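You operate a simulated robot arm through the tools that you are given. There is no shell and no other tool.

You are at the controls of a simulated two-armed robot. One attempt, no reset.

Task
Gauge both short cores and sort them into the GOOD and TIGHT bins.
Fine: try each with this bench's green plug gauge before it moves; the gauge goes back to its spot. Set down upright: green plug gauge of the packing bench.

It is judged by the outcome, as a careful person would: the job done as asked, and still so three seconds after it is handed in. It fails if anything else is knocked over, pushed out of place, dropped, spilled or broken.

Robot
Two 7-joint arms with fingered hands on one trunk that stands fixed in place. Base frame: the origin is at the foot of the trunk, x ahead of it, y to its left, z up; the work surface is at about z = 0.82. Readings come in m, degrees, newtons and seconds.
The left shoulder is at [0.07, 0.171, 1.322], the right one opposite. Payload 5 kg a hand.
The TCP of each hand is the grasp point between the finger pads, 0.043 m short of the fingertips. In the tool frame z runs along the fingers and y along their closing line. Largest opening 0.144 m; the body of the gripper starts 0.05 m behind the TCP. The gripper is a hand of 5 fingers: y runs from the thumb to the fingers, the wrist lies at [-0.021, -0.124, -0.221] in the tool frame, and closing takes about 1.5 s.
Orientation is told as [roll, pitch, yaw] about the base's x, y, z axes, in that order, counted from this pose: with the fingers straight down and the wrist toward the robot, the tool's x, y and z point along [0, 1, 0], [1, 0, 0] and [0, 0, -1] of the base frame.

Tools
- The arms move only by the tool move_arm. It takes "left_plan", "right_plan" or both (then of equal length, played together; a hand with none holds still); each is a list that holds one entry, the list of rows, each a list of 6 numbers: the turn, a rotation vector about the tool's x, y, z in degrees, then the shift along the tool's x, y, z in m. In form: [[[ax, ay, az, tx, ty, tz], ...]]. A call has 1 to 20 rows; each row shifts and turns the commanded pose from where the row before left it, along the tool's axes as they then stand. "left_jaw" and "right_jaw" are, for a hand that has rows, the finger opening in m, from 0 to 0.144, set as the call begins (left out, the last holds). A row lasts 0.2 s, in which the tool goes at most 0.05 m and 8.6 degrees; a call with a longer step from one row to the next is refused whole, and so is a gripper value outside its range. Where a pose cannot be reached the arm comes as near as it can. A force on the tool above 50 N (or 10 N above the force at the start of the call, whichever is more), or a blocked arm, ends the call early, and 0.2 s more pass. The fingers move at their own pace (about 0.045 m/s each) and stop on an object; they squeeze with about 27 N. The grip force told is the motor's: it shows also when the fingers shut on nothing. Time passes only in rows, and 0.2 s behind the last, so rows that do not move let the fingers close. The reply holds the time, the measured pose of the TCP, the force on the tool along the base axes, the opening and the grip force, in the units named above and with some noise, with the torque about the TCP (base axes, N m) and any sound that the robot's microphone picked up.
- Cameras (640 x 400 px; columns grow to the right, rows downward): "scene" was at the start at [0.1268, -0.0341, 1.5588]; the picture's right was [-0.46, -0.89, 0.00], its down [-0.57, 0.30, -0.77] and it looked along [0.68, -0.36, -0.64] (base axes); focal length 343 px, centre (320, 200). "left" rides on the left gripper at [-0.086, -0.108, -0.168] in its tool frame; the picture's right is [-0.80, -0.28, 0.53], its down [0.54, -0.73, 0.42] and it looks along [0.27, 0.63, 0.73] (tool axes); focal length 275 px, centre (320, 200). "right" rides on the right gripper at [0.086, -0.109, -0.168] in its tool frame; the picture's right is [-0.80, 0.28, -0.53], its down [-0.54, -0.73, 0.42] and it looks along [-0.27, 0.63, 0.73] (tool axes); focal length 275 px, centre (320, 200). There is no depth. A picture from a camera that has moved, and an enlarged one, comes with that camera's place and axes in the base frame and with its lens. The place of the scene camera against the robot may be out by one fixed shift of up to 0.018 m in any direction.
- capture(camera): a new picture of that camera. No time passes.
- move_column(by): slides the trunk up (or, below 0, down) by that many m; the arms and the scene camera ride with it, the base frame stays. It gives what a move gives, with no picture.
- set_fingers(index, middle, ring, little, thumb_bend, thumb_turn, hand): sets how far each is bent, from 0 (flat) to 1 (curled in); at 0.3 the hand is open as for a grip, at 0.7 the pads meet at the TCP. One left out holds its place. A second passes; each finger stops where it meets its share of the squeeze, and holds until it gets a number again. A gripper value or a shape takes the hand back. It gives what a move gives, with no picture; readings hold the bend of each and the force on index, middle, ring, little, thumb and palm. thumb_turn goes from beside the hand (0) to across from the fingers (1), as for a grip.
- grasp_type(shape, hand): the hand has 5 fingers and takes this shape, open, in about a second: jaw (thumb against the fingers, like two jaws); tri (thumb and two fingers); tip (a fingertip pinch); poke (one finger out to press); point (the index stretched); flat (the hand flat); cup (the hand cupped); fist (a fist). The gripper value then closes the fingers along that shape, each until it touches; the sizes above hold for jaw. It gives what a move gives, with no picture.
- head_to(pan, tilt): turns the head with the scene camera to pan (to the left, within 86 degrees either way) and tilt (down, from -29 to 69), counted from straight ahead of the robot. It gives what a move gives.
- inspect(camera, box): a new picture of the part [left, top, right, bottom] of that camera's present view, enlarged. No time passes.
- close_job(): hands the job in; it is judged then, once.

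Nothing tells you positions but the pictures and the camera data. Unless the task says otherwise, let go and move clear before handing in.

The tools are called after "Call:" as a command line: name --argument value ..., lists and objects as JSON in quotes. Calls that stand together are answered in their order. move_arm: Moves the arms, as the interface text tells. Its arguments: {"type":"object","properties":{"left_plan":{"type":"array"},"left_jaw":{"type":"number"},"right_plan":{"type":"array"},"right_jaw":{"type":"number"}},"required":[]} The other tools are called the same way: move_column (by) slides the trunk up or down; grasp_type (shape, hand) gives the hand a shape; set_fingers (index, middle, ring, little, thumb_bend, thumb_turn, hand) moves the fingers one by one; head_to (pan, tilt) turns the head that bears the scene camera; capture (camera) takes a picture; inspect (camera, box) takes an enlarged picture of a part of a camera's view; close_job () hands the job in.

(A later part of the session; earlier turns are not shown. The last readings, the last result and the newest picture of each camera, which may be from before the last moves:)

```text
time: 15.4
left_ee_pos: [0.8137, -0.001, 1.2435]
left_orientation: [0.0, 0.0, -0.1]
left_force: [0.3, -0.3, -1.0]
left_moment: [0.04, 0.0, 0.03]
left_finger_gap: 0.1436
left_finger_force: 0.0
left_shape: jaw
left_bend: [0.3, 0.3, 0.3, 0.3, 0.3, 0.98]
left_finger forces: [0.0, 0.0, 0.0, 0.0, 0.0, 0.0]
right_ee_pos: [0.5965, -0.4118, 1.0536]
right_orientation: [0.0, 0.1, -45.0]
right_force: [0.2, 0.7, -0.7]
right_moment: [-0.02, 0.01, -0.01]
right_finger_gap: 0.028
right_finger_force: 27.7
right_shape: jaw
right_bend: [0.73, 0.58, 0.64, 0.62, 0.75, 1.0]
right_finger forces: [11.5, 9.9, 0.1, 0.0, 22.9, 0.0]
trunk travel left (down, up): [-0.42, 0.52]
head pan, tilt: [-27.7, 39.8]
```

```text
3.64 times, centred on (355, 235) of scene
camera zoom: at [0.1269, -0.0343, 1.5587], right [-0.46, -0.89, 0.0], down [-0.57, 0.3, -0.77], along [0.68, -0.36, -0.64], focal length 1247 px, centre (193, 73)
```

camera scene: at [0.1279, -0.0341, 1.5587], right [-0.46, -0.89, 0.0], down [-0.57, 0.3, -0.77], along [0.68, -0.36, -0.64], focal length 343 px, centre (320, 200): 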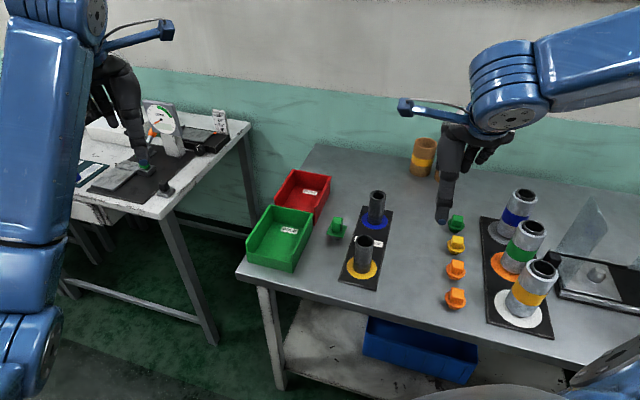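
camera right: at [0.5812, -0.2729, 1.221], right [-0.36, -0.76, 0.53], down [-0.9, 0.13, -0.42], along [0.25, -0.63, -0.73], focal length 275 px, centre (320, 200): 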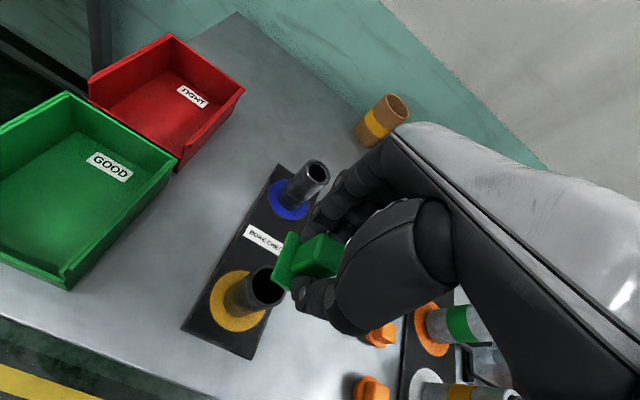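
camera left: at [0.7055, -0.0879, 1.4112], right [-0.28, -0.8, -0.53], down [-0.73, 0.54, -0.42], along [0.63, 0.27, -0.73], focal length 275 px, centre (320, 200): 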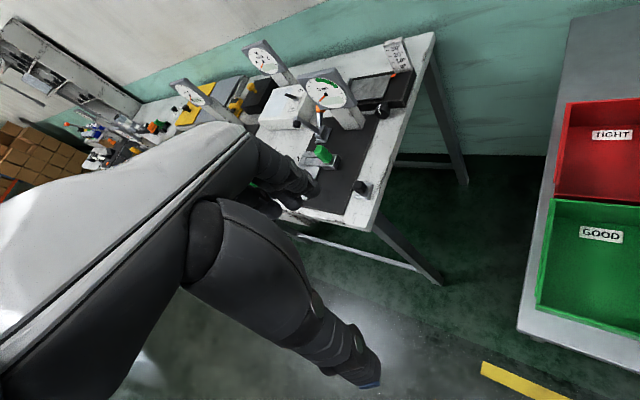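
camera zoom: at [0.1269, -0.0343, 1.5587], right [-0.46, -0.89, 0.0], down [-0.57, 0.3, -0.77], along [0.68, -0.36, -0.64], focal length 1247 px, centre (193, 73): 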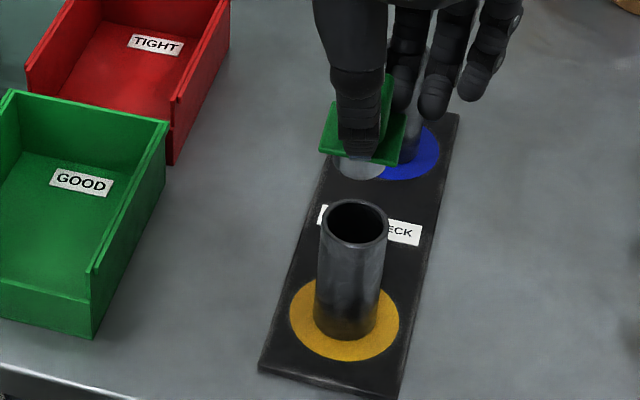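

I'm over the yellow-spot core. For millimetre alignment I'll zoom in closely on its rim and base from both cameras.

Call:
inspect --camera "scene" --box '[330, 230, 394, 280]'

Call:
inspect --camera "right" --box '[220, 255, 310, 315]'

Call:
inspect --camera "scene" --box '[330, 190, 394, 240]'

```text
8.00 times, centred on (362, 255) of scene
camera zoom: at [0.1269, -0.0343, 1.5587], right [-0.46, -0.89, 0.0], down [-0.57, 0.3, -0.77], along [0.68, -0.36, -0.64], focal length 2744 px, centre (-16, -240)
```

zoom: 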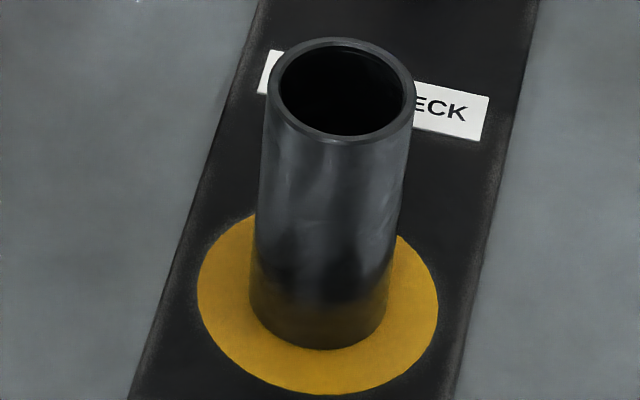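

```text
6.67 times, centred on (265, 285) of right
camera zoom: at [0.5812, -0.2729, 1.221], right [-0.36, -0.76, 0.53], down [-0.9, 0.13, -0.42], along [0.25, -0.63, -0.73], focal length 1835 px, centre (687, -367)
```

zoom: 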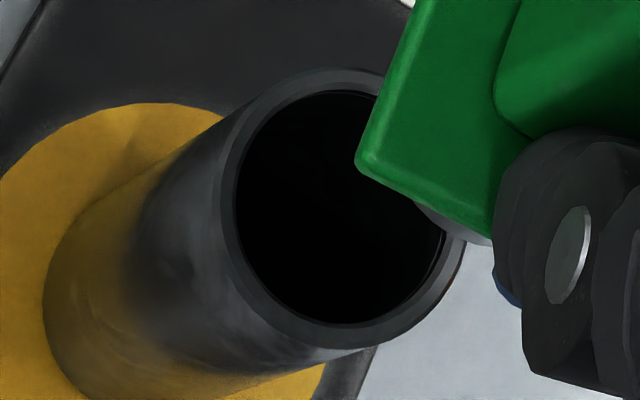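

```text
8.00 times, centred on (362, 215) of scene
camera zoom: at [0.1269, -0.0343, 1.5587], right [-0.46, -0.89, 0.0], down [-0.57, 0.3, -0.77], along [0.68, -0.36, -0.64], focal length 2744 px, centre (-16, 80)
```

zoom: 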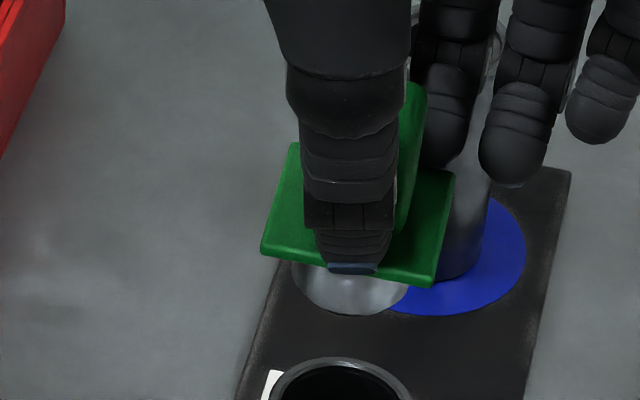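

The plug measures about 0.0355 m and this bore about 0.039 m across. Alignment looks within 1–2 mm, so I'll lower until the plug is just above the rim and check again.

Call:
move_arm --right_plan '[[[0, 0, 0, 0, 0, 0.012], [0, 0, 0, 0, 0, 0.012], [0, 0, 0, 0, 0, 0.012], [0, 0, 0, 0, 0, 0.008], [0, 0, 0, 0, 0, 0], [0, 0, 0, 0, 0, 0]]]'

Call:
inspect --camera "scene" --box '[330, 210, 394, 260]'

Call:
inspect --camera "right" --box '[230, 220, 330, 300]'

```text
time: 16.8
left_ee_pos: [0.8127, -0.0004, 1.2425]
left_orientation: [0.1, -0.1, 0.1]
left_force: [0.5, 0.2, 0.3]
left_moment: [-0.02, -0.05, 0.03]
left_finger_gap: 0.1435
left_finger_force: 0.1
left_shape: jaw
left_bend: [0.3, 0.3, 0.3, 0.3, 0.3, 0.98]
left_finger forces: [0.0, 0.0, 0.0, 0.0, 0.1, 0.1]
right_ee_pos: [0.5973, -0.4094, 1.0076]
right_orientation: [-0.1, 0.1, -45.0]
right_force: [1.0, 0.0, -0.7]
right_moment: [0.01, 0.01, -0.01]
right_finger_gap: 0.0279
right_finger_force: 27.1
right_shape: jaw
right_bend: [0.73, 0.58, 0.64, 0.62, 0.75, 1.0]
right_finger forces: [11.5, 10.0, 0.0, 0.1, 22.9, 0.0]
trunk travel left (down, up): [-0.42, 0.52]
head pan, tilt: [-27.7, 39.8]
```

```text
8.00 times, centred on (362, 235) of scene
camera zoom: at [0.127, -0.0342, 1.5587], right [-0.46, -0.89, 0.0], down [-0.57, 0.3, -0.77], along [0.68, -0.36, -0.64], focal length 2744 px, centre (-16, -80)
```

zoom: 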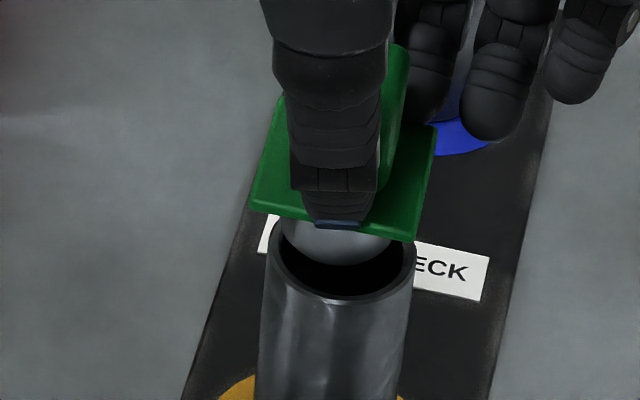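

```text
5.00 times, centred on (280, 260) of right
camera zoom: at [0.5816, -0.2727, 1.1739], right [-0.36, -0.76, 0.53], down [-0.9, 0.13, -0.42], along [0.25, -0.63, -0.73], focal length 1376 px, centre (520, -100)
```

zoom: 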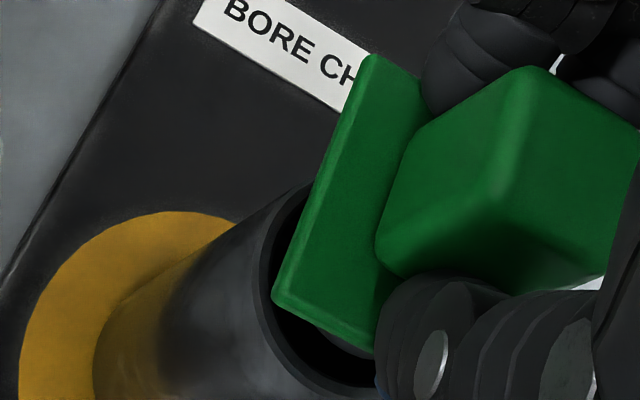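

The plug is about 10 mm above the rim and about 2 mm off along the tool x axis. I'll correct that and lower in small steps, watching the force.

Call:
move_arm --right_plan '[[[0, 0, 0, -0.0019, 0, 0], [0, 0, 0, 0, 0, 0.003], [0, 0, 0, 0, 0, 0.003], [0, 0, 0, 0, 0, 0]]]'

Call:
inspect --camera "scene" --box '[338, 220, 386, 260]'

```text
time: 17.8
left_ee_pos: [0.8129, -0.001, 1.2432]
left_orientation: [0.0, 0.0, -0.1]
left_force: [-0.2, -0.3, 0.5]
left_moment: [0.01, -0.03, 0.0]
left_finger_gap: 0.1436
left_finger_force: 0.1
left_shape: jaw
left_bend: [0.3, 0.3, 0.3, 0.3, 0.3, 0.98]
left_finger forces: [0.1, 0.0, 0.0, 0.0, 0.1, 0.0]
right_ee_pos: [0.5953, -0.4117, 1.002]
right_orientation: [0.1, 0.2, -45.0]
right_force: [-0.2, -0.2, -1.1]
right_moment: [0.05, -0.01, -0.01]
right_finger_gap: 0.0281
right_finger_force: 26.9
right_shape: jaw
right_bend: [0.73, 0.58, 0.64, 0.62, 0.75, 1.0]
right_finger forces: [11.4, 10.0, 0.0, 0.1, 22.8, 0.1]
trunk travel left (down, up): [-0.42, 0.52]
head pan, tilt: [-27.7, 39.8]
```

```text
10.00 times, centred on (362, 240) of scene
camera zoom: at [0.1267, -0.0341, 1.5588], right [-0.46, -0.89, 0.0], down [-0.57, 0.3, -0.77], along [0.68, -0.36, -0.64], focal length 3430 px, centre (-100, -200)
```

zoom: 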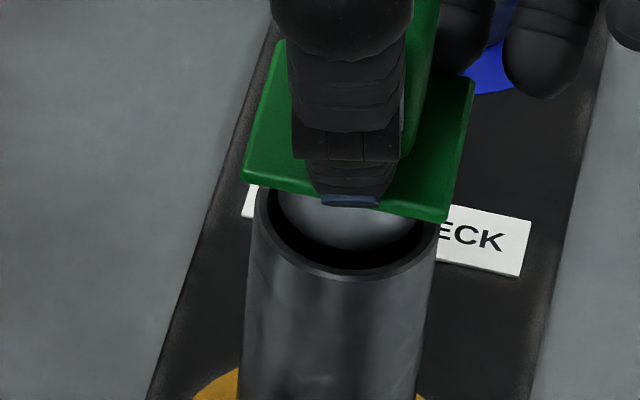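

The plug is now centred on the bore in the scene view, with about 1.5 mm clearance all round. I'll continue down in small steps.

Call:
move_arm --right_plan '[[[0, 0, 0, 0, 0, 0.002], [0, 0, 0, 0, 0, 0.002], [0, 0, 0, 0, 0, 0.002], [0, 0, 0, 0, 0, 0]]]'

Call:
inspect --camera "scene" --box '[338, 220, 386, 260]'

```text
time: 18.8
left_ee_pos: [0.8125, -0.0017, 1.2429]
left_orientation: [0.0, 0.1, 0.0]
left_force: [0.4, -0.3, 0.6]
left_moment: [0.01, 0.0, -0.01]
left_finger_gap: 0.1438
left_finger_force: 0.0
left_shape: jaw
left_bend: [0.3, 0.3, 0.3, 0.3, 0.3, 0.98]
left_finger forces: [0.1, 0.0, 0.0, 0.1, 0.1, 0.1]
right_ee_pos: [0.5948, -0.4113, 0.9943]
right_orientation: [-0.1, 0.0, -45.0]
right_force: [0.8, 0.6, -1.3]
right_moment: [0.01, 0.02, -0.03]
right_finger_gap: 0.028
right_finger_force: 27.4
right_shape: jaw
right_bend: [0.73, 0.58, 0.64, 0.62, 0.75, 1.0]
right_finger forces: [11.5, 10.0, 0.0, 0.0, 22.9, 0.0]
trunk travel left (down, up): [-0.42, 0.52]
head pan, tilt: [-27.7, 39.8]
```

```text
10.00 times, centred on (362, 240) of scene
camera zoom: at [0.1269, -0.0342, 1.5587], right [-0.46, -0.89, 0.0], down [-0.57, 0.3, -0.77], along [0.68, -0.36, -0.64], focal length 3430 px, centre (-100, -200)
```

zoom: 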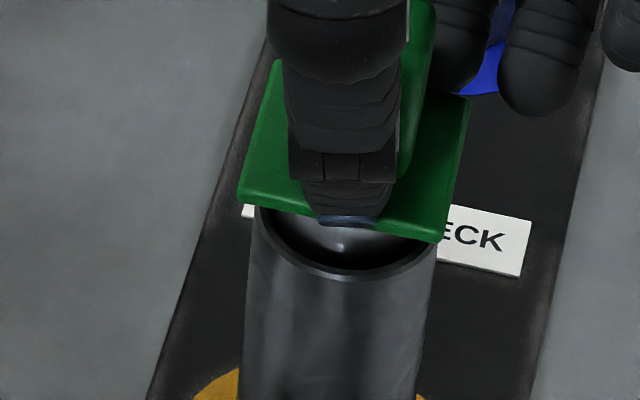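

Call:
move_arm --right_plan '[[[0, 0, 0, 0, 0, 0.002], [0, 0, 0, 0, 0, 0.002], [0, 0, 0, 0, 0, 0]]]'

Call:
inspect --camera "scene" --box '[338, 220, 386, 260]'

```text
time: 19.6
left_ee_pos: [0.8139, -0.0004, 1.2421]
left_orientation: [0.0, 0.0, 0.0]
left_force: [0.6, 1.0, 0.1]
left_moment: [0.0, 0.02, 0.01]
left_finger_gap: 0.1435
left_finger_force: 0.0
left_shape: jaw
left_bend: [0.3, 0.3, 0.3, 0.3, 0.3, 0.98]
left_finger forces: [0.0, 0.1, 0.0, 0.0, 0.0, 0.1]
right_ee_pos: [0.5937, -0.4114, 0.9912]
right_orientation: [-0.1, 0.1, -45.0]
right_force: [-1.2, -0.8, -0.9]
right_moment: [0.01, 0.0, -0.02]
right_finger_gap: 0.0279
right_finger_force: 27.1
right_shape: jaw
right_bend: [0.73, 0.58, 0.64, 0.62, 0.75, 1.0]
right_finger forces: [11.4, 9.9, 0.1, 0.0, 22.8, 0.1]
trunk travel left (down, up): [-0.42, 0.52]
head pan, tilt: [-27.7, 39.8]
```

```text
10.00 times, centred on (362, 240) of scene
camera zoom: at [0.1269, -0.0341, 1.5588], right [-0.46, -0.89, 0.0], down [-0.57, 0.3, -0.77], along [0.68, -0.36, -0.64], focal length 3430 px, centre (-100, -200)
```

zoom: 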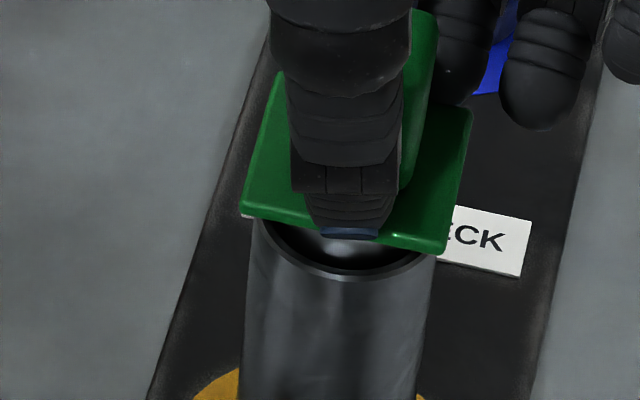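

No contact force so far, and the plug is entering the bore. I'll keep going gently.

Call:
move_arm --right_plan '[[[0, 0, 0, 0, 0, 0.002], [0, 0, 0, 0, 0, 0.002], [0, 0, 0, 0, 0, 0]]]'

Call:
inspect --camera "scene" --box '[338, 220, 386, 260]'

Call:
inspect --camera "right" --box '[230, 200, 350, 290]'

```text
time: 20.4
left_ee_pos: [0.8138, -0.0018, 1.2423]
left_orientation: [0.0, 0.0, 0.0]
left_force: [-0.1, 0.5, 0.3]
left_moment: [-0.03, 0.03, 0.0]
left_finger_gap: 0.1437
left_finger_force: 0.0
left_shape: jaw
left_bend: [0.3, 0.3, 0.3, 0.3, 0.3, 0.98]
left_finger forces: [0.1, 0.0, 0.1, 0.0, 0.1, 0.1]
right_ee_pos: [0.5935, -0.4128, 0.9861]
right_orientation: [0.1, 0.1, -45.0]
right_force: [0.2, 0.1, -0.7]
right_moment: [-0.02, -0.01, 0.0]
right_finger_gap: 0.0281
right_finger_force: 27.2
right_shape: jaw
right_bend: [0.73, 0.58, 0.64, 0.62, 0.75, 1.0]
right_finger forces: [11.5, 9.9, 0.1, 0.0, 22.8, 0.1]
trunk travel left (down, up): [-0.42, 0.52]
head pan, tilt: [-27.7, 39.8]
```

```text
10.00 times, centred on (362, 240) of scene
camera zoom: at [0.1269, -0.0341, 1.5588], right [-0.46, -0.89, 0.0], down [-0.57, 0.3, -0.77], along [0.68, -0.36, -0.64], focal length 3430 px, centre (-100, -200)
```

zoom: 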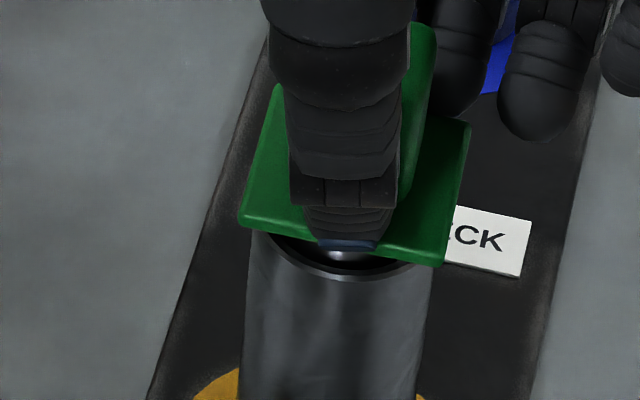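

```text
4.44 times, centred on (290, 245) of right
camera zoom: at [0.5788, -0.2744, 1.1538], right [-0.36, -0.76, 0.53], down [-0.9, 0.13, -0.42], along [0.25, -0.63, -0.73], focal length 1224 px, centre (453, 0)
```

zoom: 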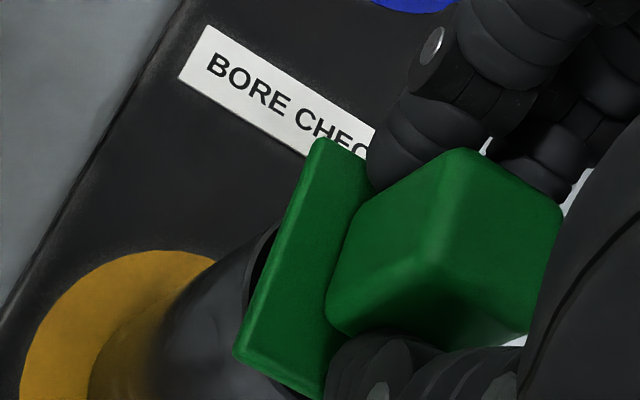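

The plug is about 10 mm into the bore with no resistance. I'll go on until the flange seats.

Call:
move_arm --right_plan '[[[0, 0, 0, 0, 0, 0.002], [0, 0, 0, 0, 0, 0.002], [0, 0, 0, 0, 0, 0.001], [0, 0, 0, 0, 0, 0]]]'

Call:
inspect --camera "scene" --box '[338, 220, 386, 260]'

```text
time: 21.4
left_ee_pos: [0.8139, -0.0, 1.2434]
left_orientation: [-0.1, 0.0, 0.0]
left_force: [0.0, 0.9, 0.1]
left_moment: [-0.03, -0.02, 0.0]
left_finger_gap: 0.1434
left_finger_force: 0.0
left_shape: jaw
left_bend: [0.3, 0.3, 0.3, 0.3, 0.3, 0.98]
left_finger forces: [0.0, 0.0, 0.1, 0.0, 0.0, 0.0]
right_ee_pos: [0.5954, -0.4127, 0.9821]
right_orientation: [0.1, 0.0, -45.0]
right_force: [-0.4, -0.4, -0.8]
right_moment: [-0.03, -0.01, -0.02]
right_finger_gap: 0.0281
right_finger_force: 27.4
right_shape: jaw
right_bend: [0.73, 0.58, 0.64, 0.62, 0.75, 1.0]
right_finger forces: [11.5, 10.0, 0.0, 0.0, 22.8, 0.0]
trunk travel left (down, up): [-0.42, 0.52]
head pan, tilt: [-27.7, 39.8]
```

```text
10.00 times, centred on (362, 240) of scene
camera zoom: at [0.127, -0.0341, 1.5588], right [-0.46, -0.89, 0.0], down [-0.57, 0.3, -0.77], along [0.68, -0.36, -0.64], focal length 3430 px, centre (-100, -200)
```

zoom: 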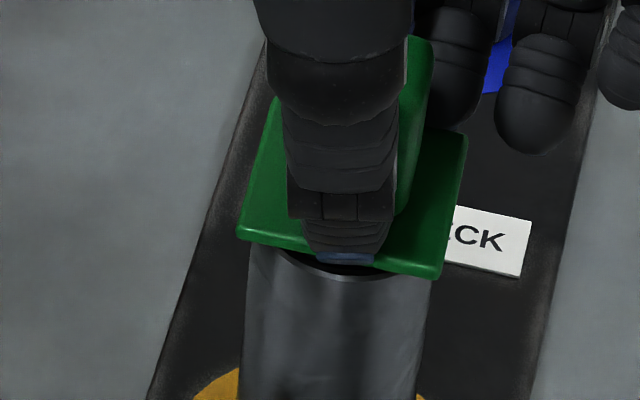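

Call:
move_arm --right_plan '[[[0, 0, 0, 0, 0, 0.0015], [0, 0, 0, 0, 0, 0.0015], [0, 0, 0, 0, 0, 0]]]'

Call:
inspect --camera "scene" --box '[338, 220, 386, 260]'

```text
time: 22.2
left_ee_pos: [0.8135, -0.0011, 1.2419]
left_orientation: [0.1, 0.1, 0.0]
left_force: [-0.1, -1.2, -0.5]
left_moment: [-0.02, -0.02, -0.02]
left_finger_gap: 0.1433
left_finger_force: 0.0
left_shape: jaw
left_bend: [0.3, 0.3, 0.3, 0.3, 0.3, 0.98]
left_finger forces: [0.0, 0.0, 0.0, 0.1, 0.0, 0.0]
right_ee_pos: [0.5936, -0.4123, 0.979]
right_orientation: [0.0, 0.1, -44.9]
right_force: [1.1, 0.1, -1.6]
right_moment: [0.04, 0.02, 0.05]
right_finger_gap: 0.0281
right_finger_force: 26.8
right_shape: jaw
right_bend: [0.73, 0.58, 0.64, 0.62, 0.75, 1.0]
right_finger forces: [11.5, 10.0, 0.0, 0.1, 22.8, 0.0]
trunk travel left (down, up): [-0.42, 0.52]
head pan, tilt: [-27.7, 39.8]
```

```text
10.00 times, centred on (362, 240) of scene
camera zoom: at [0.1269, -0.0341, 1.5588], right [-0.46, -0.89, 0.0], down [-0.57, 0.3, -0.77], along [0.68, -0.36, -0.64], focal length 3430 px, centre (-100, -200)
```

zoom: 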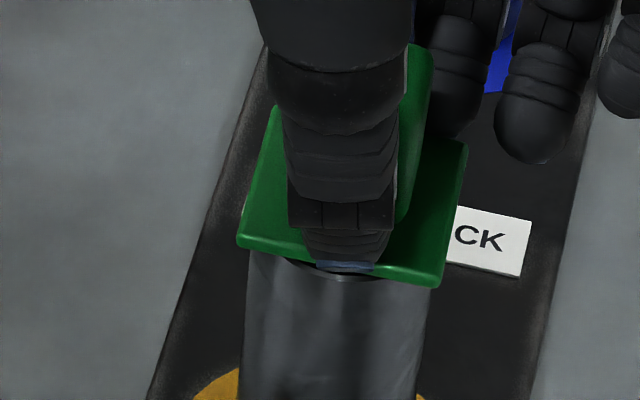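

The plug went fully in with no force, so the yellow-spot core is GOOD. I'll withdraw straight up and move along the mat to the blue-spot core.

Call:
move_arm --right_plan '[[[0, 0, 0, 0, 0, -0.005], [0, 0, 0, 0, 0, -0.01], [0, 0, 0, 0, 0, -0.02], [0, 0, 0, 0, 0, -0.02], [0, 0, 0, 0, 0, -0.02], [0, 0, 0, 0, 0, 0], [0, 0, 0, 0, 0, 0]]]'

Call:
inspect --camera "scene" --box '[310, 180, 400, 290]'

Call:
inspect --camera "right" --box '[190, 120, 370, 330]'

```text
time: 23.8
left_ee_pos: [0.814, -0.0012, 1.2422]
left_orientation: [0.0, 0.0, 0.1]
left_force: [-0.8, -0.8, 0.4]
left_moment: [0.01, 0.01, 0.02]
left_finger_gap: 0.1437
left_finger_force: 0.1
left_shape: jaw
left_bend: [0.3, 0.3, 0.3, 0.3, 0.3, 0.98]
left_finger forces: [0.0, 0.1, 0.1, 0.1, 0.0, 0.0]
right_ee_pos: [0.5941, -0.4117, 1.0517]
right_orientation: [0.0, 0.0, -45.0]
right_force: [0.1, 0.4, -1.7]
right_moment: [0.03, 0.0, -0.01]
right_finger_gap: 0.0282
right_finger_force: 26.8
right_shape: jaw
right_bend: [0.73, 0.58, 0.64, 0.62, 0.75, 1.0]
right_finger forces: [11.4, 9.9, 0.1, 0.0, 22.8, 0.1]
trunk travel left (down, up): [-0.42, 0.52]
head pan, tilt: [-27.7, 39.8]
```

```text
3.64 times, centred on (355, 235) of scene
camera zoom: at [0.1271, -0.0341, 1.5587], right [-0.46, -0.89, 0.0], down [-0.57, 0.3, -0.77], along [0.68, -0.36, -0.64], focal length 1247 px, centre (193, 73)
```

zoom: 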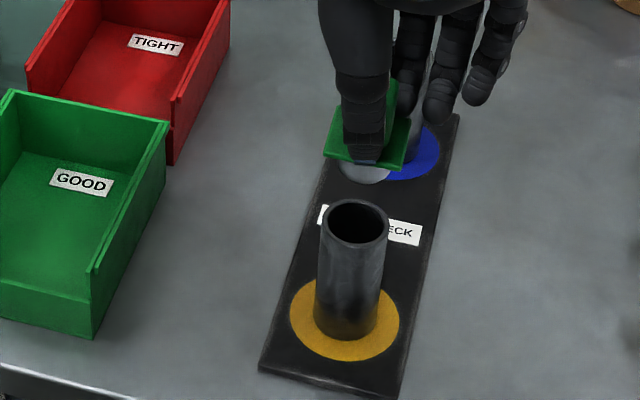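

```text
1.90 times, centred on (280, 225) of right
camera zoom: at [0.5788, -0.2749, 1.2184], right [-0.36, -0.76, 0.53], down [-0.9, 0.13, -0.42], along [0.25, -0.63, -0.73], focal length 524 px, centre (396, 152)
```

zoom: 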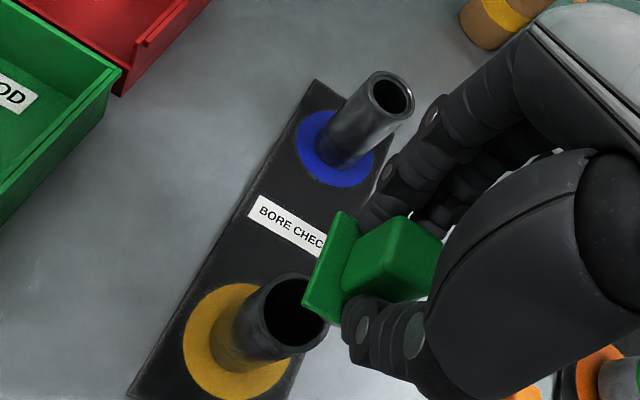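

Call:
move_arm --right_plan '[[[0, 0, 0, 0, 0.0324, 0], [0, 0, 0, 0, 0.0324, 0], [0, 0, 0, 0, 0.0324, 0], [0, 0, 0, 0, 0.0324, 0], [0, 0, 0, 0, 0.0324, 0], [0, 0, 0, 0, 0.0324, 0], [0, 0, 0, 0, 0, 0], [0, 0, 0, 0, 0, 0]]]'

Call:
inspect --camera "scene" --box '[340, 170, 410, 230]'

Call:
inspect --camera "right" --box '[190, 220, 350, 340]'

```text
time: 25.6
left_ee_pos: [0.8136, -0.0008, 1.2429]
left_orientation: [-0.1, -0.1, 0.0]
left_force: [-0.5, 0.2, -0.2]
left_moment: [0.01, -0.01, -0.03]
left_finger_gap: 0.1435
left_finger_force: 0.1
left_shape: jaw
left_bend: [0.3, 0.3, 0.3, 0.3, 0.3, 0.98]
left_finger forces: [0.0, 0.0, 0.0, 0.1, 0.0, 0.0]
right_ee_pos: [0.7354, -0.5494, 1.0521]
right_orientation: [-0.1, 0.1, -45.0]
right_force: [0.4, 0.0, -0.6]
right_moment: [0.01, 0.0, 0.0]
right_finger_gap: 0.0279
right_finger_force: 27.3
right_shape: jaw
right_bend: [0.73, 0.58, 0.64, 0.62, 0.75, 1.0]
right_finger forces: [11.6, 9.8, 0.0, 0.0, 22.7, 0.0]
trunk travel left (down, up): [-0.42, 0.52]
head pan, tilt: [-27.7, 39.8]
```

```text
6.67 times, centred on (375, 200) of scene
camera zoom: at [0.1269, -0.0341, 1.5588], right [-0.46, -0.89, 0.0], down [-0.57, 0.3, -0.77], along [0.68, -0.36, -0.64], focal length 2287 px, centre (-47, 200)
```

zoom: 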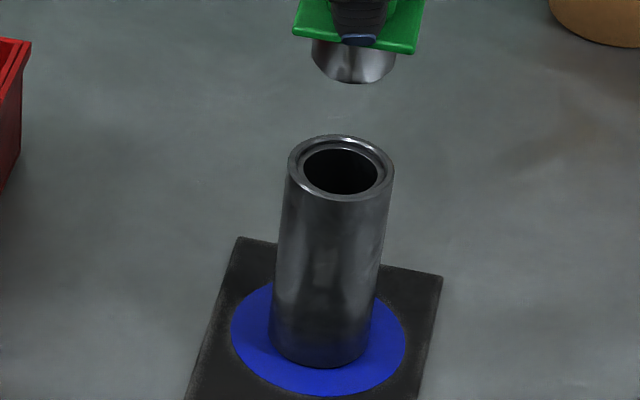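

```text
3.33 times, centred on (270, 280) of right
camera zoom: at [0.7188, -0.4112, 1.2182], right [-0.36, -0.76, 0.53], down [-0.9, 0.13, -0.42], along [0.25, -0.63, -0.73], focal length 918 px, centre (487, -67)
```

zoom: 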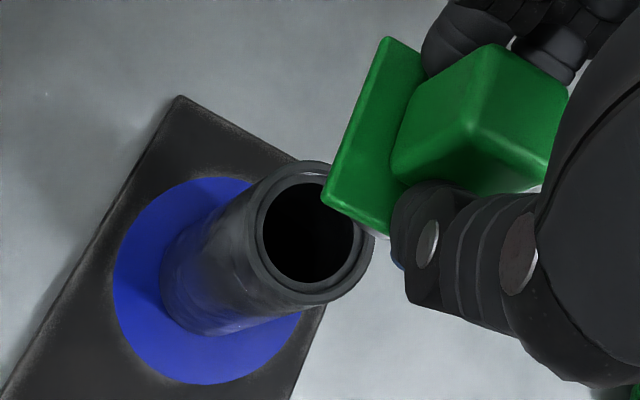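

The blue-spot core shows a smaller bore, about 0.0355 m with a chamfer, so it may be tight. I still need to try it, so I'll correct by about 8 mm and lower to just above its rim.

Call:
move_arm --right_plan '[[[0, 0, 0, -0.0026, -0.0073, 0], [0, 0, 0, 0, 0, 0.012], [0, 0, 0, 0, 0, 0.012], [0, 0, 0, 0, 0, 0.012], [0, 0, 0, 0, 0, 0.008], [0, 0, 0, 0, 0, 0], [0, 0, 0, 0, 0, 0]]]'

Call:
inspect --camera "scene" --box '[346, 170, 402, 210]'

Call:
inspect --camera "right" --box '[230, 220, 330, 300]'

```text
time: 27.2
left_ee_pos: [0.8145, -0.0017, 1.2423]
left_orientation: [-0.1, 0.0, 0.1]
left_force: [0.5, 0.1, 0.7]
left_moment: [0.0, 0.01, -0.01]
left_finger_gap: 0.1437
left_finger_force: 0.1
left_shape: jaw
left_bend: [0.3, 0.3, 0.3, 0.3, 0.3, 0.98]
left_finger forces: [0.0, 0.0, 0.0, 0.0, 0.0, 0.0]
right_ee_pos: [0.7267, -0.5451, 1.0103]
right_orientation: [0.0, 0.0, -45.1]
right_force: [0.8, 0.4, -1.1]
right_moment: [-0.02, -0.02, -0.01]
right_finger_gap: 0.0282
right_finger_force: 26.7
right_shape: jaw
right_bend: [0.73, 0.58, 0.64, 0.62, 0.75, 1.0]
right_finger forces: [11.6, 9.7, 0.0, 0.0, 22.6, 0.1]
trunk travel left (down, up): [-0.42, 0.52]
head pan, tilt: [-27.7, 39.8]
```

```text
10.00 times, centred on (374, 190) of scene
camera zoom: at [0.1269, -0.0341, 1.5588], right [-0.46, -0.89, 0.0], down [-0.57, 0.3, -0.77], along [0.68, -0.36, -0.64], focal length 3430 px, centre (-220, 300)
```

zoom: 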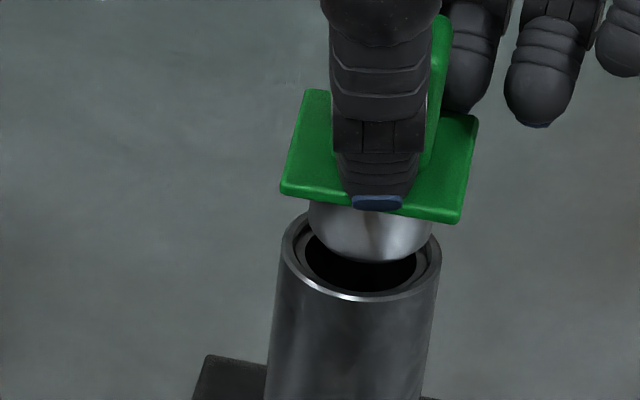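

```text
5.00 times, centred on (280, 260) of right
camera zoom: at [0.7107, -0.4075, 1.1765], right [-0.36, -0.76, 0.53], down [-0.9, 0.13, -0.42], along [0.25, -0.63, -0.73], focal length 1376 px, centre (520, -100)
```

zoom: 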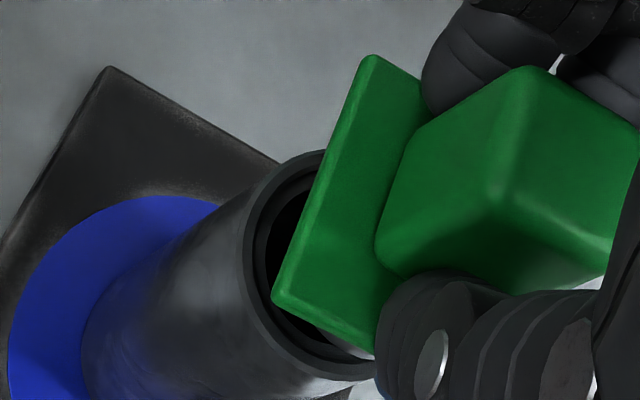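

The plug is about 3 mm short in x. I'll correct that and step down toward the rim.

Call:
move_arm --right_plan '[[[0, 0, 0, 0.0025, 0.0018, 0], [0, 0, 0, 0, 0, 0.003], [0, 0, 0, 0, 0, 0.003], [0, 0, 0, 0, 0, 0]]]'

Call:
inspect --camera "scene" --box '[346, 170, 402, 210]'

Call:
inspect --camera "right" --box '[230, 220, 330, 300]'

```text
time: 28.2
left_ee_pos: [0.8129, -0.0006, 1.2427]
left_orientation: [0.0, 0.0, -0.1]
left_force: [0.6, 0.0, 0.9]
left_moment: [0.03, 0.01, -0.02]
left_finger_gap: 0.1436
left_finger_force: 0.1
left_shape: jaw
left_bend: [0.3, 0.3, 0.3, 0.3, 0.3, 0.98]
left_finger forces: [0.1, 0.1, 0.0, 0.1, 0.0, 0.0]
right_ee_pos: [0.7275, -0.5452, 1.0044]
right_orientation: [0.1, 0.1, -45.0]
right_force: [0.0, -0.5, -1.8]
right_moment: [-0.01, 0.03, 0.02]
right_finger_gap: 0.028
right_finger_force: 27.1
right_shape: jaw
right_bend: [0.73, 0.58, 0.64, 0.62, 0.75, 1.0]
right_finger forces: [11.6, 9.8, 0.1, 0.1, 22.6, 0.0]
trunk travel left (down, up): [-0.42, 0.52]
head pan, tilt: [-27.7, 39.8]
```

```text
10.00 times, centred on (374, 190) of scene
camera zoom: at [0.127, -0.0341, 1.5588], right [-0.46, -0.89, 0.0], down [-0.57, 0.3, -0.77], along [0.68, -0.36, -0.64], focal length 3430 px, centre (-220, 300)
```

zoom: 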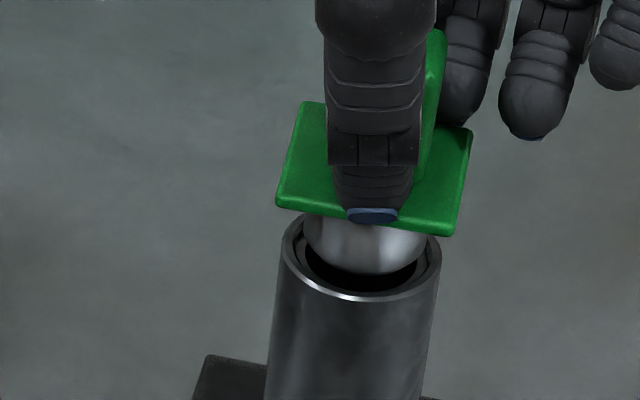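

```text
5.00 times, centred on (280, 260) of right
camera zoom: at [0.7127, -0.408, 1.1705], right [-0.36, -0.76, 0.53], down [-0.9, 0.13, -0.42], along [0.25, -0.63, -0.73], focal length 1376 px, centre (520, -100)
```

zoom: 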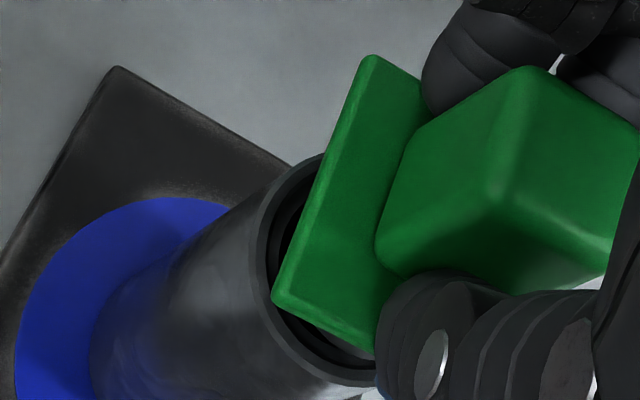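

Call:
move_arm --right_plan '[[[0, 0, 0, 0.0012, 0.0004, 0], [0, 0, 0, 0, 0, 0.002], [0, 0, 0, 0, 0, 0.002], [0, 0, 0, 0, 0, 0]]]'

Call:
inspect --camera "scene" --box '[346, 170, 402, 210]'

```text
time: 29.2
left_ee_pos: [0.8137, -0.0007, 1.2431]
left_orientation: [-0.1, 0.1, 0.0]
left_force: [0.0, -0.1, 0.3]
left_moment: [-0.01, 0.03, 0.01]
left_finger_gap: 0.1436
left_finger_force: 0.1
left_shape: jaw
left_bend: [0.3, 0.3, 0.3, 0.3, 0.3, 0.98]
left_finger forces: [0.0, 0.1, 0.0, 0.0, 0.0, 0.1]
right_ee_pos: [0.7311, -0.545, 1.0004]
right_orientation: [0.0, 0.1, -44.9]
right_force: [-0.2, -0.1, -1.7]
right_moment: [0.03, -0.02, -0.01]
right_finger_gap: 0.028
right_finger_force: 27.3
right_shape: jaw
right_bend: [0.73, 0.58, 0.64, 0.62, 0.75, 1.0]
right_finger forces: [11.6, 9.8, 0.1, 0.0, 22.6, 0.0]
trunk travel left (down, up): [-0.42, 0.52]
head pan, tilt: [-27.7, 39.8]
```

```text
10.00 times, centred on (374, 190) of scene
camera zoom: at [0.127, -0.0341, 1.5587], right [-0.46, -0.89, 0.0], down [-0.57, 0.3, -0.77], along [0.68, -0.36, -0.64], focal length 3430 px, centre (-220, 300)
```

zoom: 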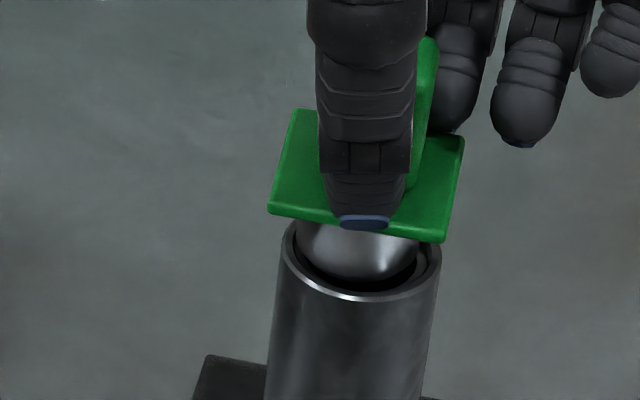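

Call:
move_arm --right_plan '[[[0, 0, 0, -0.0005, 0, 0.002], [0, 0, 0, 0, 0, 0.002], [0, 0, 0, 0, 0, 0]]]'

Call:
inspect --camera "scene" --box '[346, 170, 402, 210]'

```text
time: 30.0
left_ee_pos: [0.8134, -0.0014, 1.2443]
left_orientation: [0.1, -0.1, 0.0]
left_force: [0.3, 0.3, 0.1]
left_moment: [-0.03, -0.01, 0.0]
left_finger_gap: 0.1436
left_finger_force: 0.1
left_shape: jaw
left_bend: [0.3, 0.3, 0.3, 0.3, 0.3, 0.98]
left_finger forces: [0.0, 0.0, 0.0, 0.1, 0.1, 0.0]
right_ee_pos: [0.7305, -0.5457, 0.9955]
right_orientation: [0.0, 0.0, -45.0]
right_force: [0.8, -2.0, 1.9]
right_moment: [-0.1, 0.0, 0.02]
right_finger_gap: 0.028
right_finger_force: 27.6
right_shape: jaw
right_bend: [0.73, 0.58, 0.64, 0.62, 0.75, 1.0]
right_finger forces: [11.8, 10.2, 0.1, 0.0, 22.6, 0.1]
trunk travel left (down, up): [-0.42, 0.52]
head pan, tilt: [-27.7, 39.8]
```

```text
10.00 times, centred on (374, 190) of scene
camera zoom: at [0.1268, -0.0341, 1.5588], right [-0.46, -0.89, 0.0], down [-0.57, 0.3, -0.77], along [0.68, -0.36, -0.64], focal length 3430 px, centre (-220, 300)
```

zoom: 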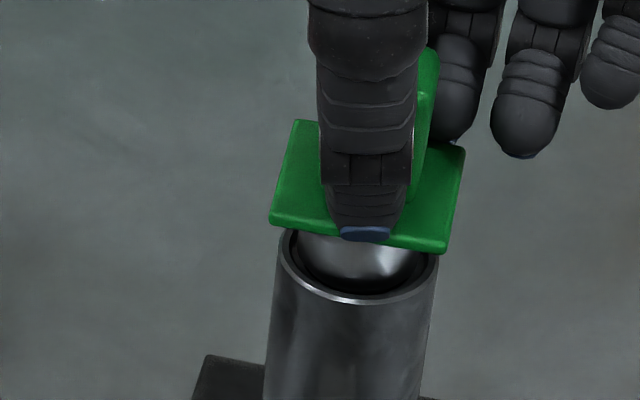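

First light contact, about 3 N, with a small sideways push toward -y. I'll shift slightly that way and press a bit further to see if it enters.

Call:
move_arm --right_plan '[[[0, 0, 0, 0, 0, -0.001], [0, 0, 0, -0.0007, 0.0007, 0], [0, 0, 0, 0, 0, 0.0015], [0, 0, 0, 0, 0, 0.0015], [0, 0, 0, 0, 0, 0]]]'

Call:
inspect --camera "scene" --box '[346, 170, 402, 210]'

```text
time: 31.2
left_ee_pos: [0.8132, 0.0001, 1.2438]
left_orientation: [0.0, 0.0, -0.2]
left_force: [-0.6, 0.6, -0.6]
left_moment: [0.01, 0.03, -0.01]
left_finger_gap: 0.1437
left_finger_force: 0.0
left_shape: jaw
left_bend: [0.3, 0.3, 0.3, 0.3, 0.3, 0.98]
left_finger forces: [0.1, 0.1, 0.0, 0.0, 0.0, 0.0]
right_ee_pos: [0.7283, -0.5449, 0.9952]
right_orientation: [0.2, -0.2, -45.1]
right_force: [1.5, -1.5, 11.1]
right_moment: [-0.06, -0.02, 0.02]
right_finger_gap: 0.0278
right_finger_force: 26.5
right_shape: jaw
right_bend: [0.73, 0.58, 0.64, 0.62, 0.75, 1.0]
right_finger forces: [12.9, 10.7, 0.1, 0.1, 24.7, 0.0]
trunk travel left (down, up): [-0.42, 0.52]
head pan, tilt: [-27.7, 39.8]
```

```text
10.00 times, centred on (374, 190) of scene
camera zoom: at [0.1258, -0.0333, 1.559], right [-0.46, -0.89, 0.0], down [-0.57, 0.3, -0.77], along [0.68, -0.36, -0.64], focal length 3430 px, centre (-220, 300)
```

zoom: 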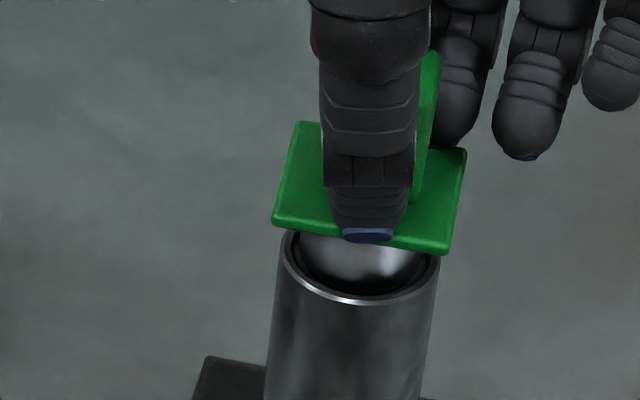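

The plug stops about 2–3 mm in at 12 N, and the bore is visibly smaller than the plug, so the blue-spot core is TIGHT. I'll withdraw the gauge slowly, making sure the core stays put.

Call:
move_arm --right_plan '[[[0, 0, 0, 0, 0, -0.002], [0, 0, 0, 0, 0, -0.003], [0, 0, 0, 0, 0, -0.005], [0, 0, 0, 0, 0, -0.01], [0, 0, 0, 0, 0, -0.02], [0, 0, 0, 0, 0, -0.02], [0, 0, 0, 0, 0, 0]]]'

Call:
inspect --camera "scene" --box '[300, 150, 410, 290]'

```text
time: 32.8
left_ee_pos: [0.8137, -0.002, 1.2426]
left_orientation: [0.0, 0.1, 0.0]
left_force: [-0.2, -0.1, -0.2]
left_moment: [0.02, -0.01, 0.02]
left_finger_gap: 0.1436
left_finger_force: 0.1
left_shape: jaw
left_bend: [0.3, 0.3, 0.3, 0.3, 0.3, 0.98]
left_finger forces: [0.0, 0.0, 0.1, 0.0, 0.1, 0.0]
right_ee_pos: [0.7306, -0.5476, 1.0535]
right_orientation: [0.0, 0.1, -45.0]
right_force: [0.7, 0.1, -0.8]
right_moment: [0.01, 0.01, 0.03]
right_finger_gap: 0.0276
right_finger_force: 27.1
right_shape: jaw
right_bend: [0.73, 0.58, 0.64, 0.62, 0.75, 1.0]
right_finger forces: [11.8, 9.5, 0.0, 0.0, 22.8, 0.1]
trunk travel left (down, up): [-0.42, 0.52]
head pan, tilt: [-27.7, 39.8]
```

```text
2.86 times, centred on (355, 220) of scene
camera zoom: at [0.1276, -0.0345, 1.5586], right [-0.46, -0.89, 0.0], down [-0.57, 0.3, -0.77], along [0.68, -0.36, -0.64], focal length 980 px, centre (220, 143)
```

zoom: 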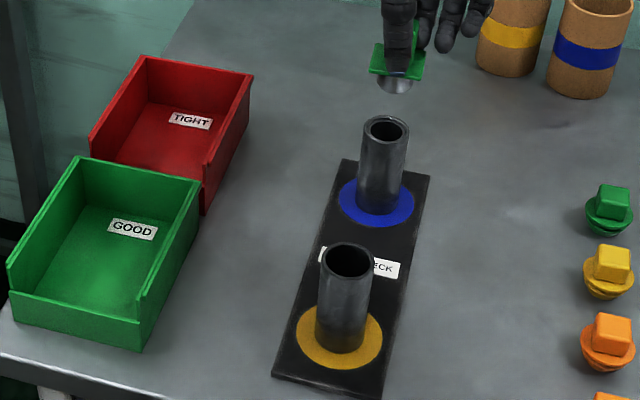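

Both cores are still upright. I'll carry the gauge back to its home spot at TCP (0.7297, -0.4134) and lower it to near the table.

Call:
move_arm --right_plan '[[[0, 0, 0, 0.0189, -0.0191, 0], [0, 0, 0, 0.0189, -0.0191, 0], [0, 0, 0, 0.0189, -0.0191, 0], [0, 0, 0, 0.0189, -0.0191, 0], [0, 0, 0, 0.0189, -0.0191, 0], [0, 0, 0, 0, 0, 0.03], [0, 0, 0, 0, 0, 0.03], [0, 0, 0, 0, 0, 0.03], [0, 0, 0, 0, 0, 0.03], [0, 0, 0, 0, 0, 0.025], [0, 0, 0, 0, 0, 0], [0, 0, 0, 0, 0, 0]]]'

Call:
inspect --camera "scene" --box '[310, 205, 366, 245]'

Call:
inspect --camera "right" --box '[250, 200, 370, 290]'

```text
time: 35.4
left_ee_pos: [0.814, -0.001, 1.2438]
left_orientation: [0.0, 0.0, 0.0]
left_force: [0.2, -0.2, -1.1]
left_moment: [0.0, 0.0, -0.02]
left_finger_gap: 0.1438
left_finger_force: 0.1
left_shape: jaw
left_bend: [0.3, 0.3, 0.3, 0.3, 0.3, 0.98]
left_finger forces: [0.0, 0.0, 0.0, 0.0, 0.0, 0.0]
right_ee_pos: [0.7279, -0.4112, 0.9079]
right_orientation: [-0.1, 0.0, -45.1]
right_force: [-0.2, -0.6, -0.9]
right_moment: [0.02, 0.03, -0.01]
right_finger_gap: 0.0281
right_finger_force: 27.0
right_shape: jaw
right_bend: [0.73, 0.58, 0.64, 0.62, 0.75, 1.0]
right_finger forces: [11.7, 9.4, 0.0, 0.1, 22.3, 0.0]
trunk travel left (down, up): [-0.42, 0.52]
head pan, tilt: [-27.7, 39.8]
```

```text
10.00 times, centred on (338, 225) of scene
camera zoom: at [0.1271, -0.0344, 1.5587], right [-0.46, -0.89, 0.0], down [-0.57, 0.3, -0.77], along [0.68, -0.36, -0.64], focal length 3430 px, centre (140, -50)
```

zoom: 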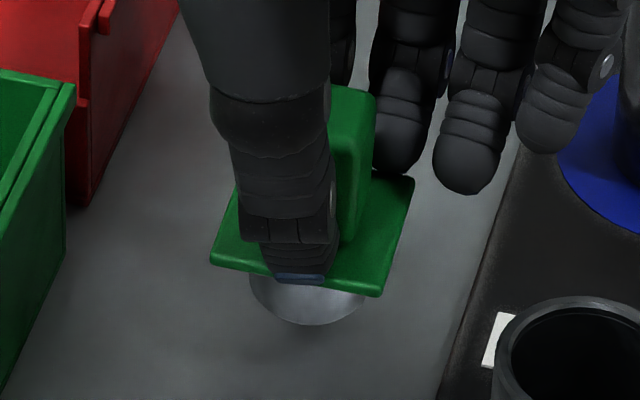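

```text
4.44 times, centred on (310, 245) of right
camera zoom: at [0.712, -0.2744, 1.0733], right [-0.36, -0.76, 0.53], down [-0.9, 0.13, -0.42], along [0.25, -0.63, -0.73], focal length 1224 px, centre (364, 0)
```

zoom: 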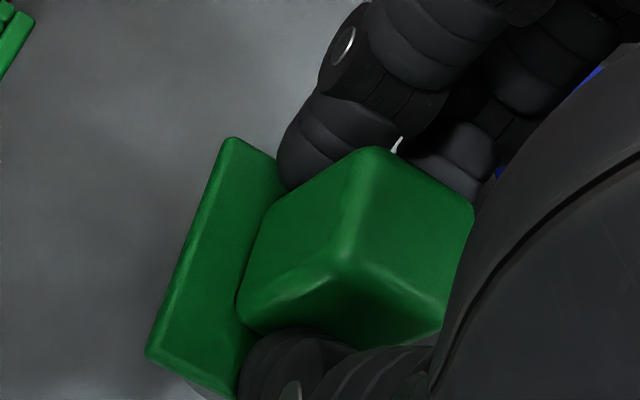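

The gauge is over its spot, within about 2 mm of where it started. I'll apply that correction and set it down gently.

Call:
move_arm --right_plan '[[[0, 0, 0, 0.0013, 0.0017, 0], [0, 0, 0, 0, 0, 0.005], [0, 0, 0, 0, 0, 0.004], [0, 0, 0, 0, 0, 0.002], [0, 0, 0, 0, 0, 0]]]'

Call:
inspect --camera "scene" --box '[310, 205, 366, 245]'

```text
time: 36.6
left_ee_pos: [0.8131, -0.0016, 1.2438]
left_orientation: [0.1, 0.0, 0.0]
left_force: [0.7, 0.1, 0.0]
left_moment: [0.02, -0.01, 0.0]
left_finger_gap: 0.1437
left_finger_force: 0.0
left_shape: jaw
left_bend: [0.3, 0.3, 0.3, 0.3, 0.3, 0.98]
left_finger forces: [0.0, 0.0, 0.0, 0.0, 0.0, 0.0]
right_ee_pos: [0.7298, -0.4128, 0.8978]
right_orientation: [-0.1, 0.2, -45.0]
right_force: [-0.2, -0.1, -0.5]
right_moment: [-0.01, 0.02, 0.01]
right_finger_gap: 0.0278
right_finger_force: 27.4
right_shape: jaw
right_bend: [0.73, 0.58, 0.64, 0.62, 0.75, 1.0]
right_finger forces: [11.7, 9.4, 0.1, 0.1, 22.2, 0.1]
trunk travel left (down, up): [-0.42, 0.52]
head pan, tilt: [-27.7, 39.8]
```

```text
10.00 times, centred on (338, 225) of scene
camera zoom: at [0.1272, -0.0341, 1.5587], right [-0.46, -0.89, 0.0], down [-0.57, 0.3, -0.77], along [0.68, -0.36, -0.64], focal length 3430 px, centre (140, -50)
```

zoom: 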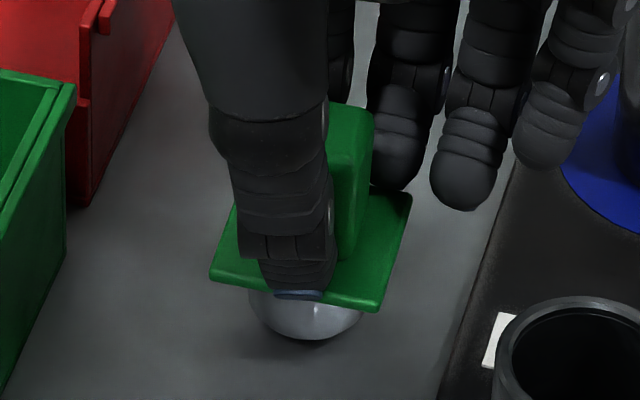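

Call:
move_arm --right_plan '[[[0, 0, 0, 0.001, 0, 0.002], [0, 0, 0, 0, 0, 0.0015], [0, 0, 0, 0, 0, 0]]]'

Call:
move_arm --right_plan '[[[0, 0, 0, 0, 0, 0.001], [0, 0, 0, 0, 0, 0.001], [0, 0, 0, 0, 0, 0]]]'

Call:
inspect --camera "scene" --box '[310, 205, 366, 245]'

```text
time: 37.4
left_ee_pos: [0.8142, -0.0012, 1.242]
left_orientation: [0.0, -0.1, 0.0]
left_force: [-0.2, -1.3, -0.7]
left_moment: [0.01, 0.03, 0.0]
left_finger_gap: 0.1439
left_finger_force: 0.0
left_shape: jaw
left_bend: [0.3, 0.3, 0.3, 0.3, 0.3, 0.98]
left_finger forces: [0.1, 0.0, 0.0, 0.0, 0.0, 0.0]
right_ee_pos: [0.7295, -0.4116, 0.8947]
right_orientation: [0.0, 0.1, -45.0]
right_force: [-0.8, -0.1, -1.4]
right_moment: [0.02, -0.03, 0.0]
right_finger_gap: 0.0278
right_finger_force: 26.8
right_shape: jaw
right_bend: [0.73, 0.58, 0.64, 0.62, 0.75, 1.0]
right_finger forces: [11.8, 9.5, 0.1, 0.0, 22.3, 0.0]
trunk travel left (down, up): [-0.42, 0.52]
head pan, tilt: [-27.7, 39.8]
```

```text
time: 38.2
left_ee_pos: [0.8122, -0.0009, 1.2445]
left_orientation: [0.0, 0.0, -0.1]
left_force: [-1.1, -0.1, 0.5]
left_moment: [-0.01, 0.04, 0.0]
left_finger_gap: 0.1438
left_finger_force: 0.1
left_shape: jaw
left_bend: [0.3, 0.3, 0.3, 0.3, 0.3, 0.98]
left_finger forces: [0.0, 0.1, 0.0, 0.0, 0.0, 0.0]
right_ee_pos: [0.7316, -0.4121, 0.8927]
right_orientation: [0.0, 0.0, -45.0]
right_force: [-1.0, -0.5, 2.3]
right_moment: [-0.15, -0.02, -0.01]
right_finger_gap: 0.0279
right_finger_force: 26.7
right_shape: jaw
right_bend: [0.73, 0.58, 0.64, 0.62, 0.75, 1.0]
right_finger forces: [11.7, 9.9, 0.0, 0.0, 22.5, 0.0]
trunk travel left (down, up): [-0.42, 0.52]
head pan, tilt: [-27.7, 39.8]
```

```text
10.00 times, centred on (338, 225) of scene
camera zoom: at [0.1266, -0.034, 1.5588], right [-0.46, -0.89, 0.0], down [-0.57, 0.3, -0.77], along [0.68, -0.36, -0.64], focal length 3430 px, centre (140, -50)
```

zoom: 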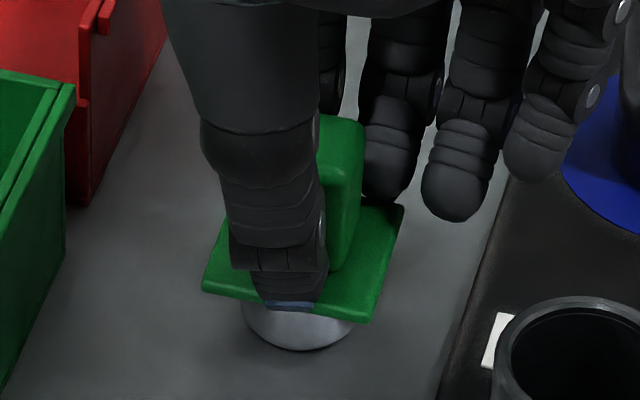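

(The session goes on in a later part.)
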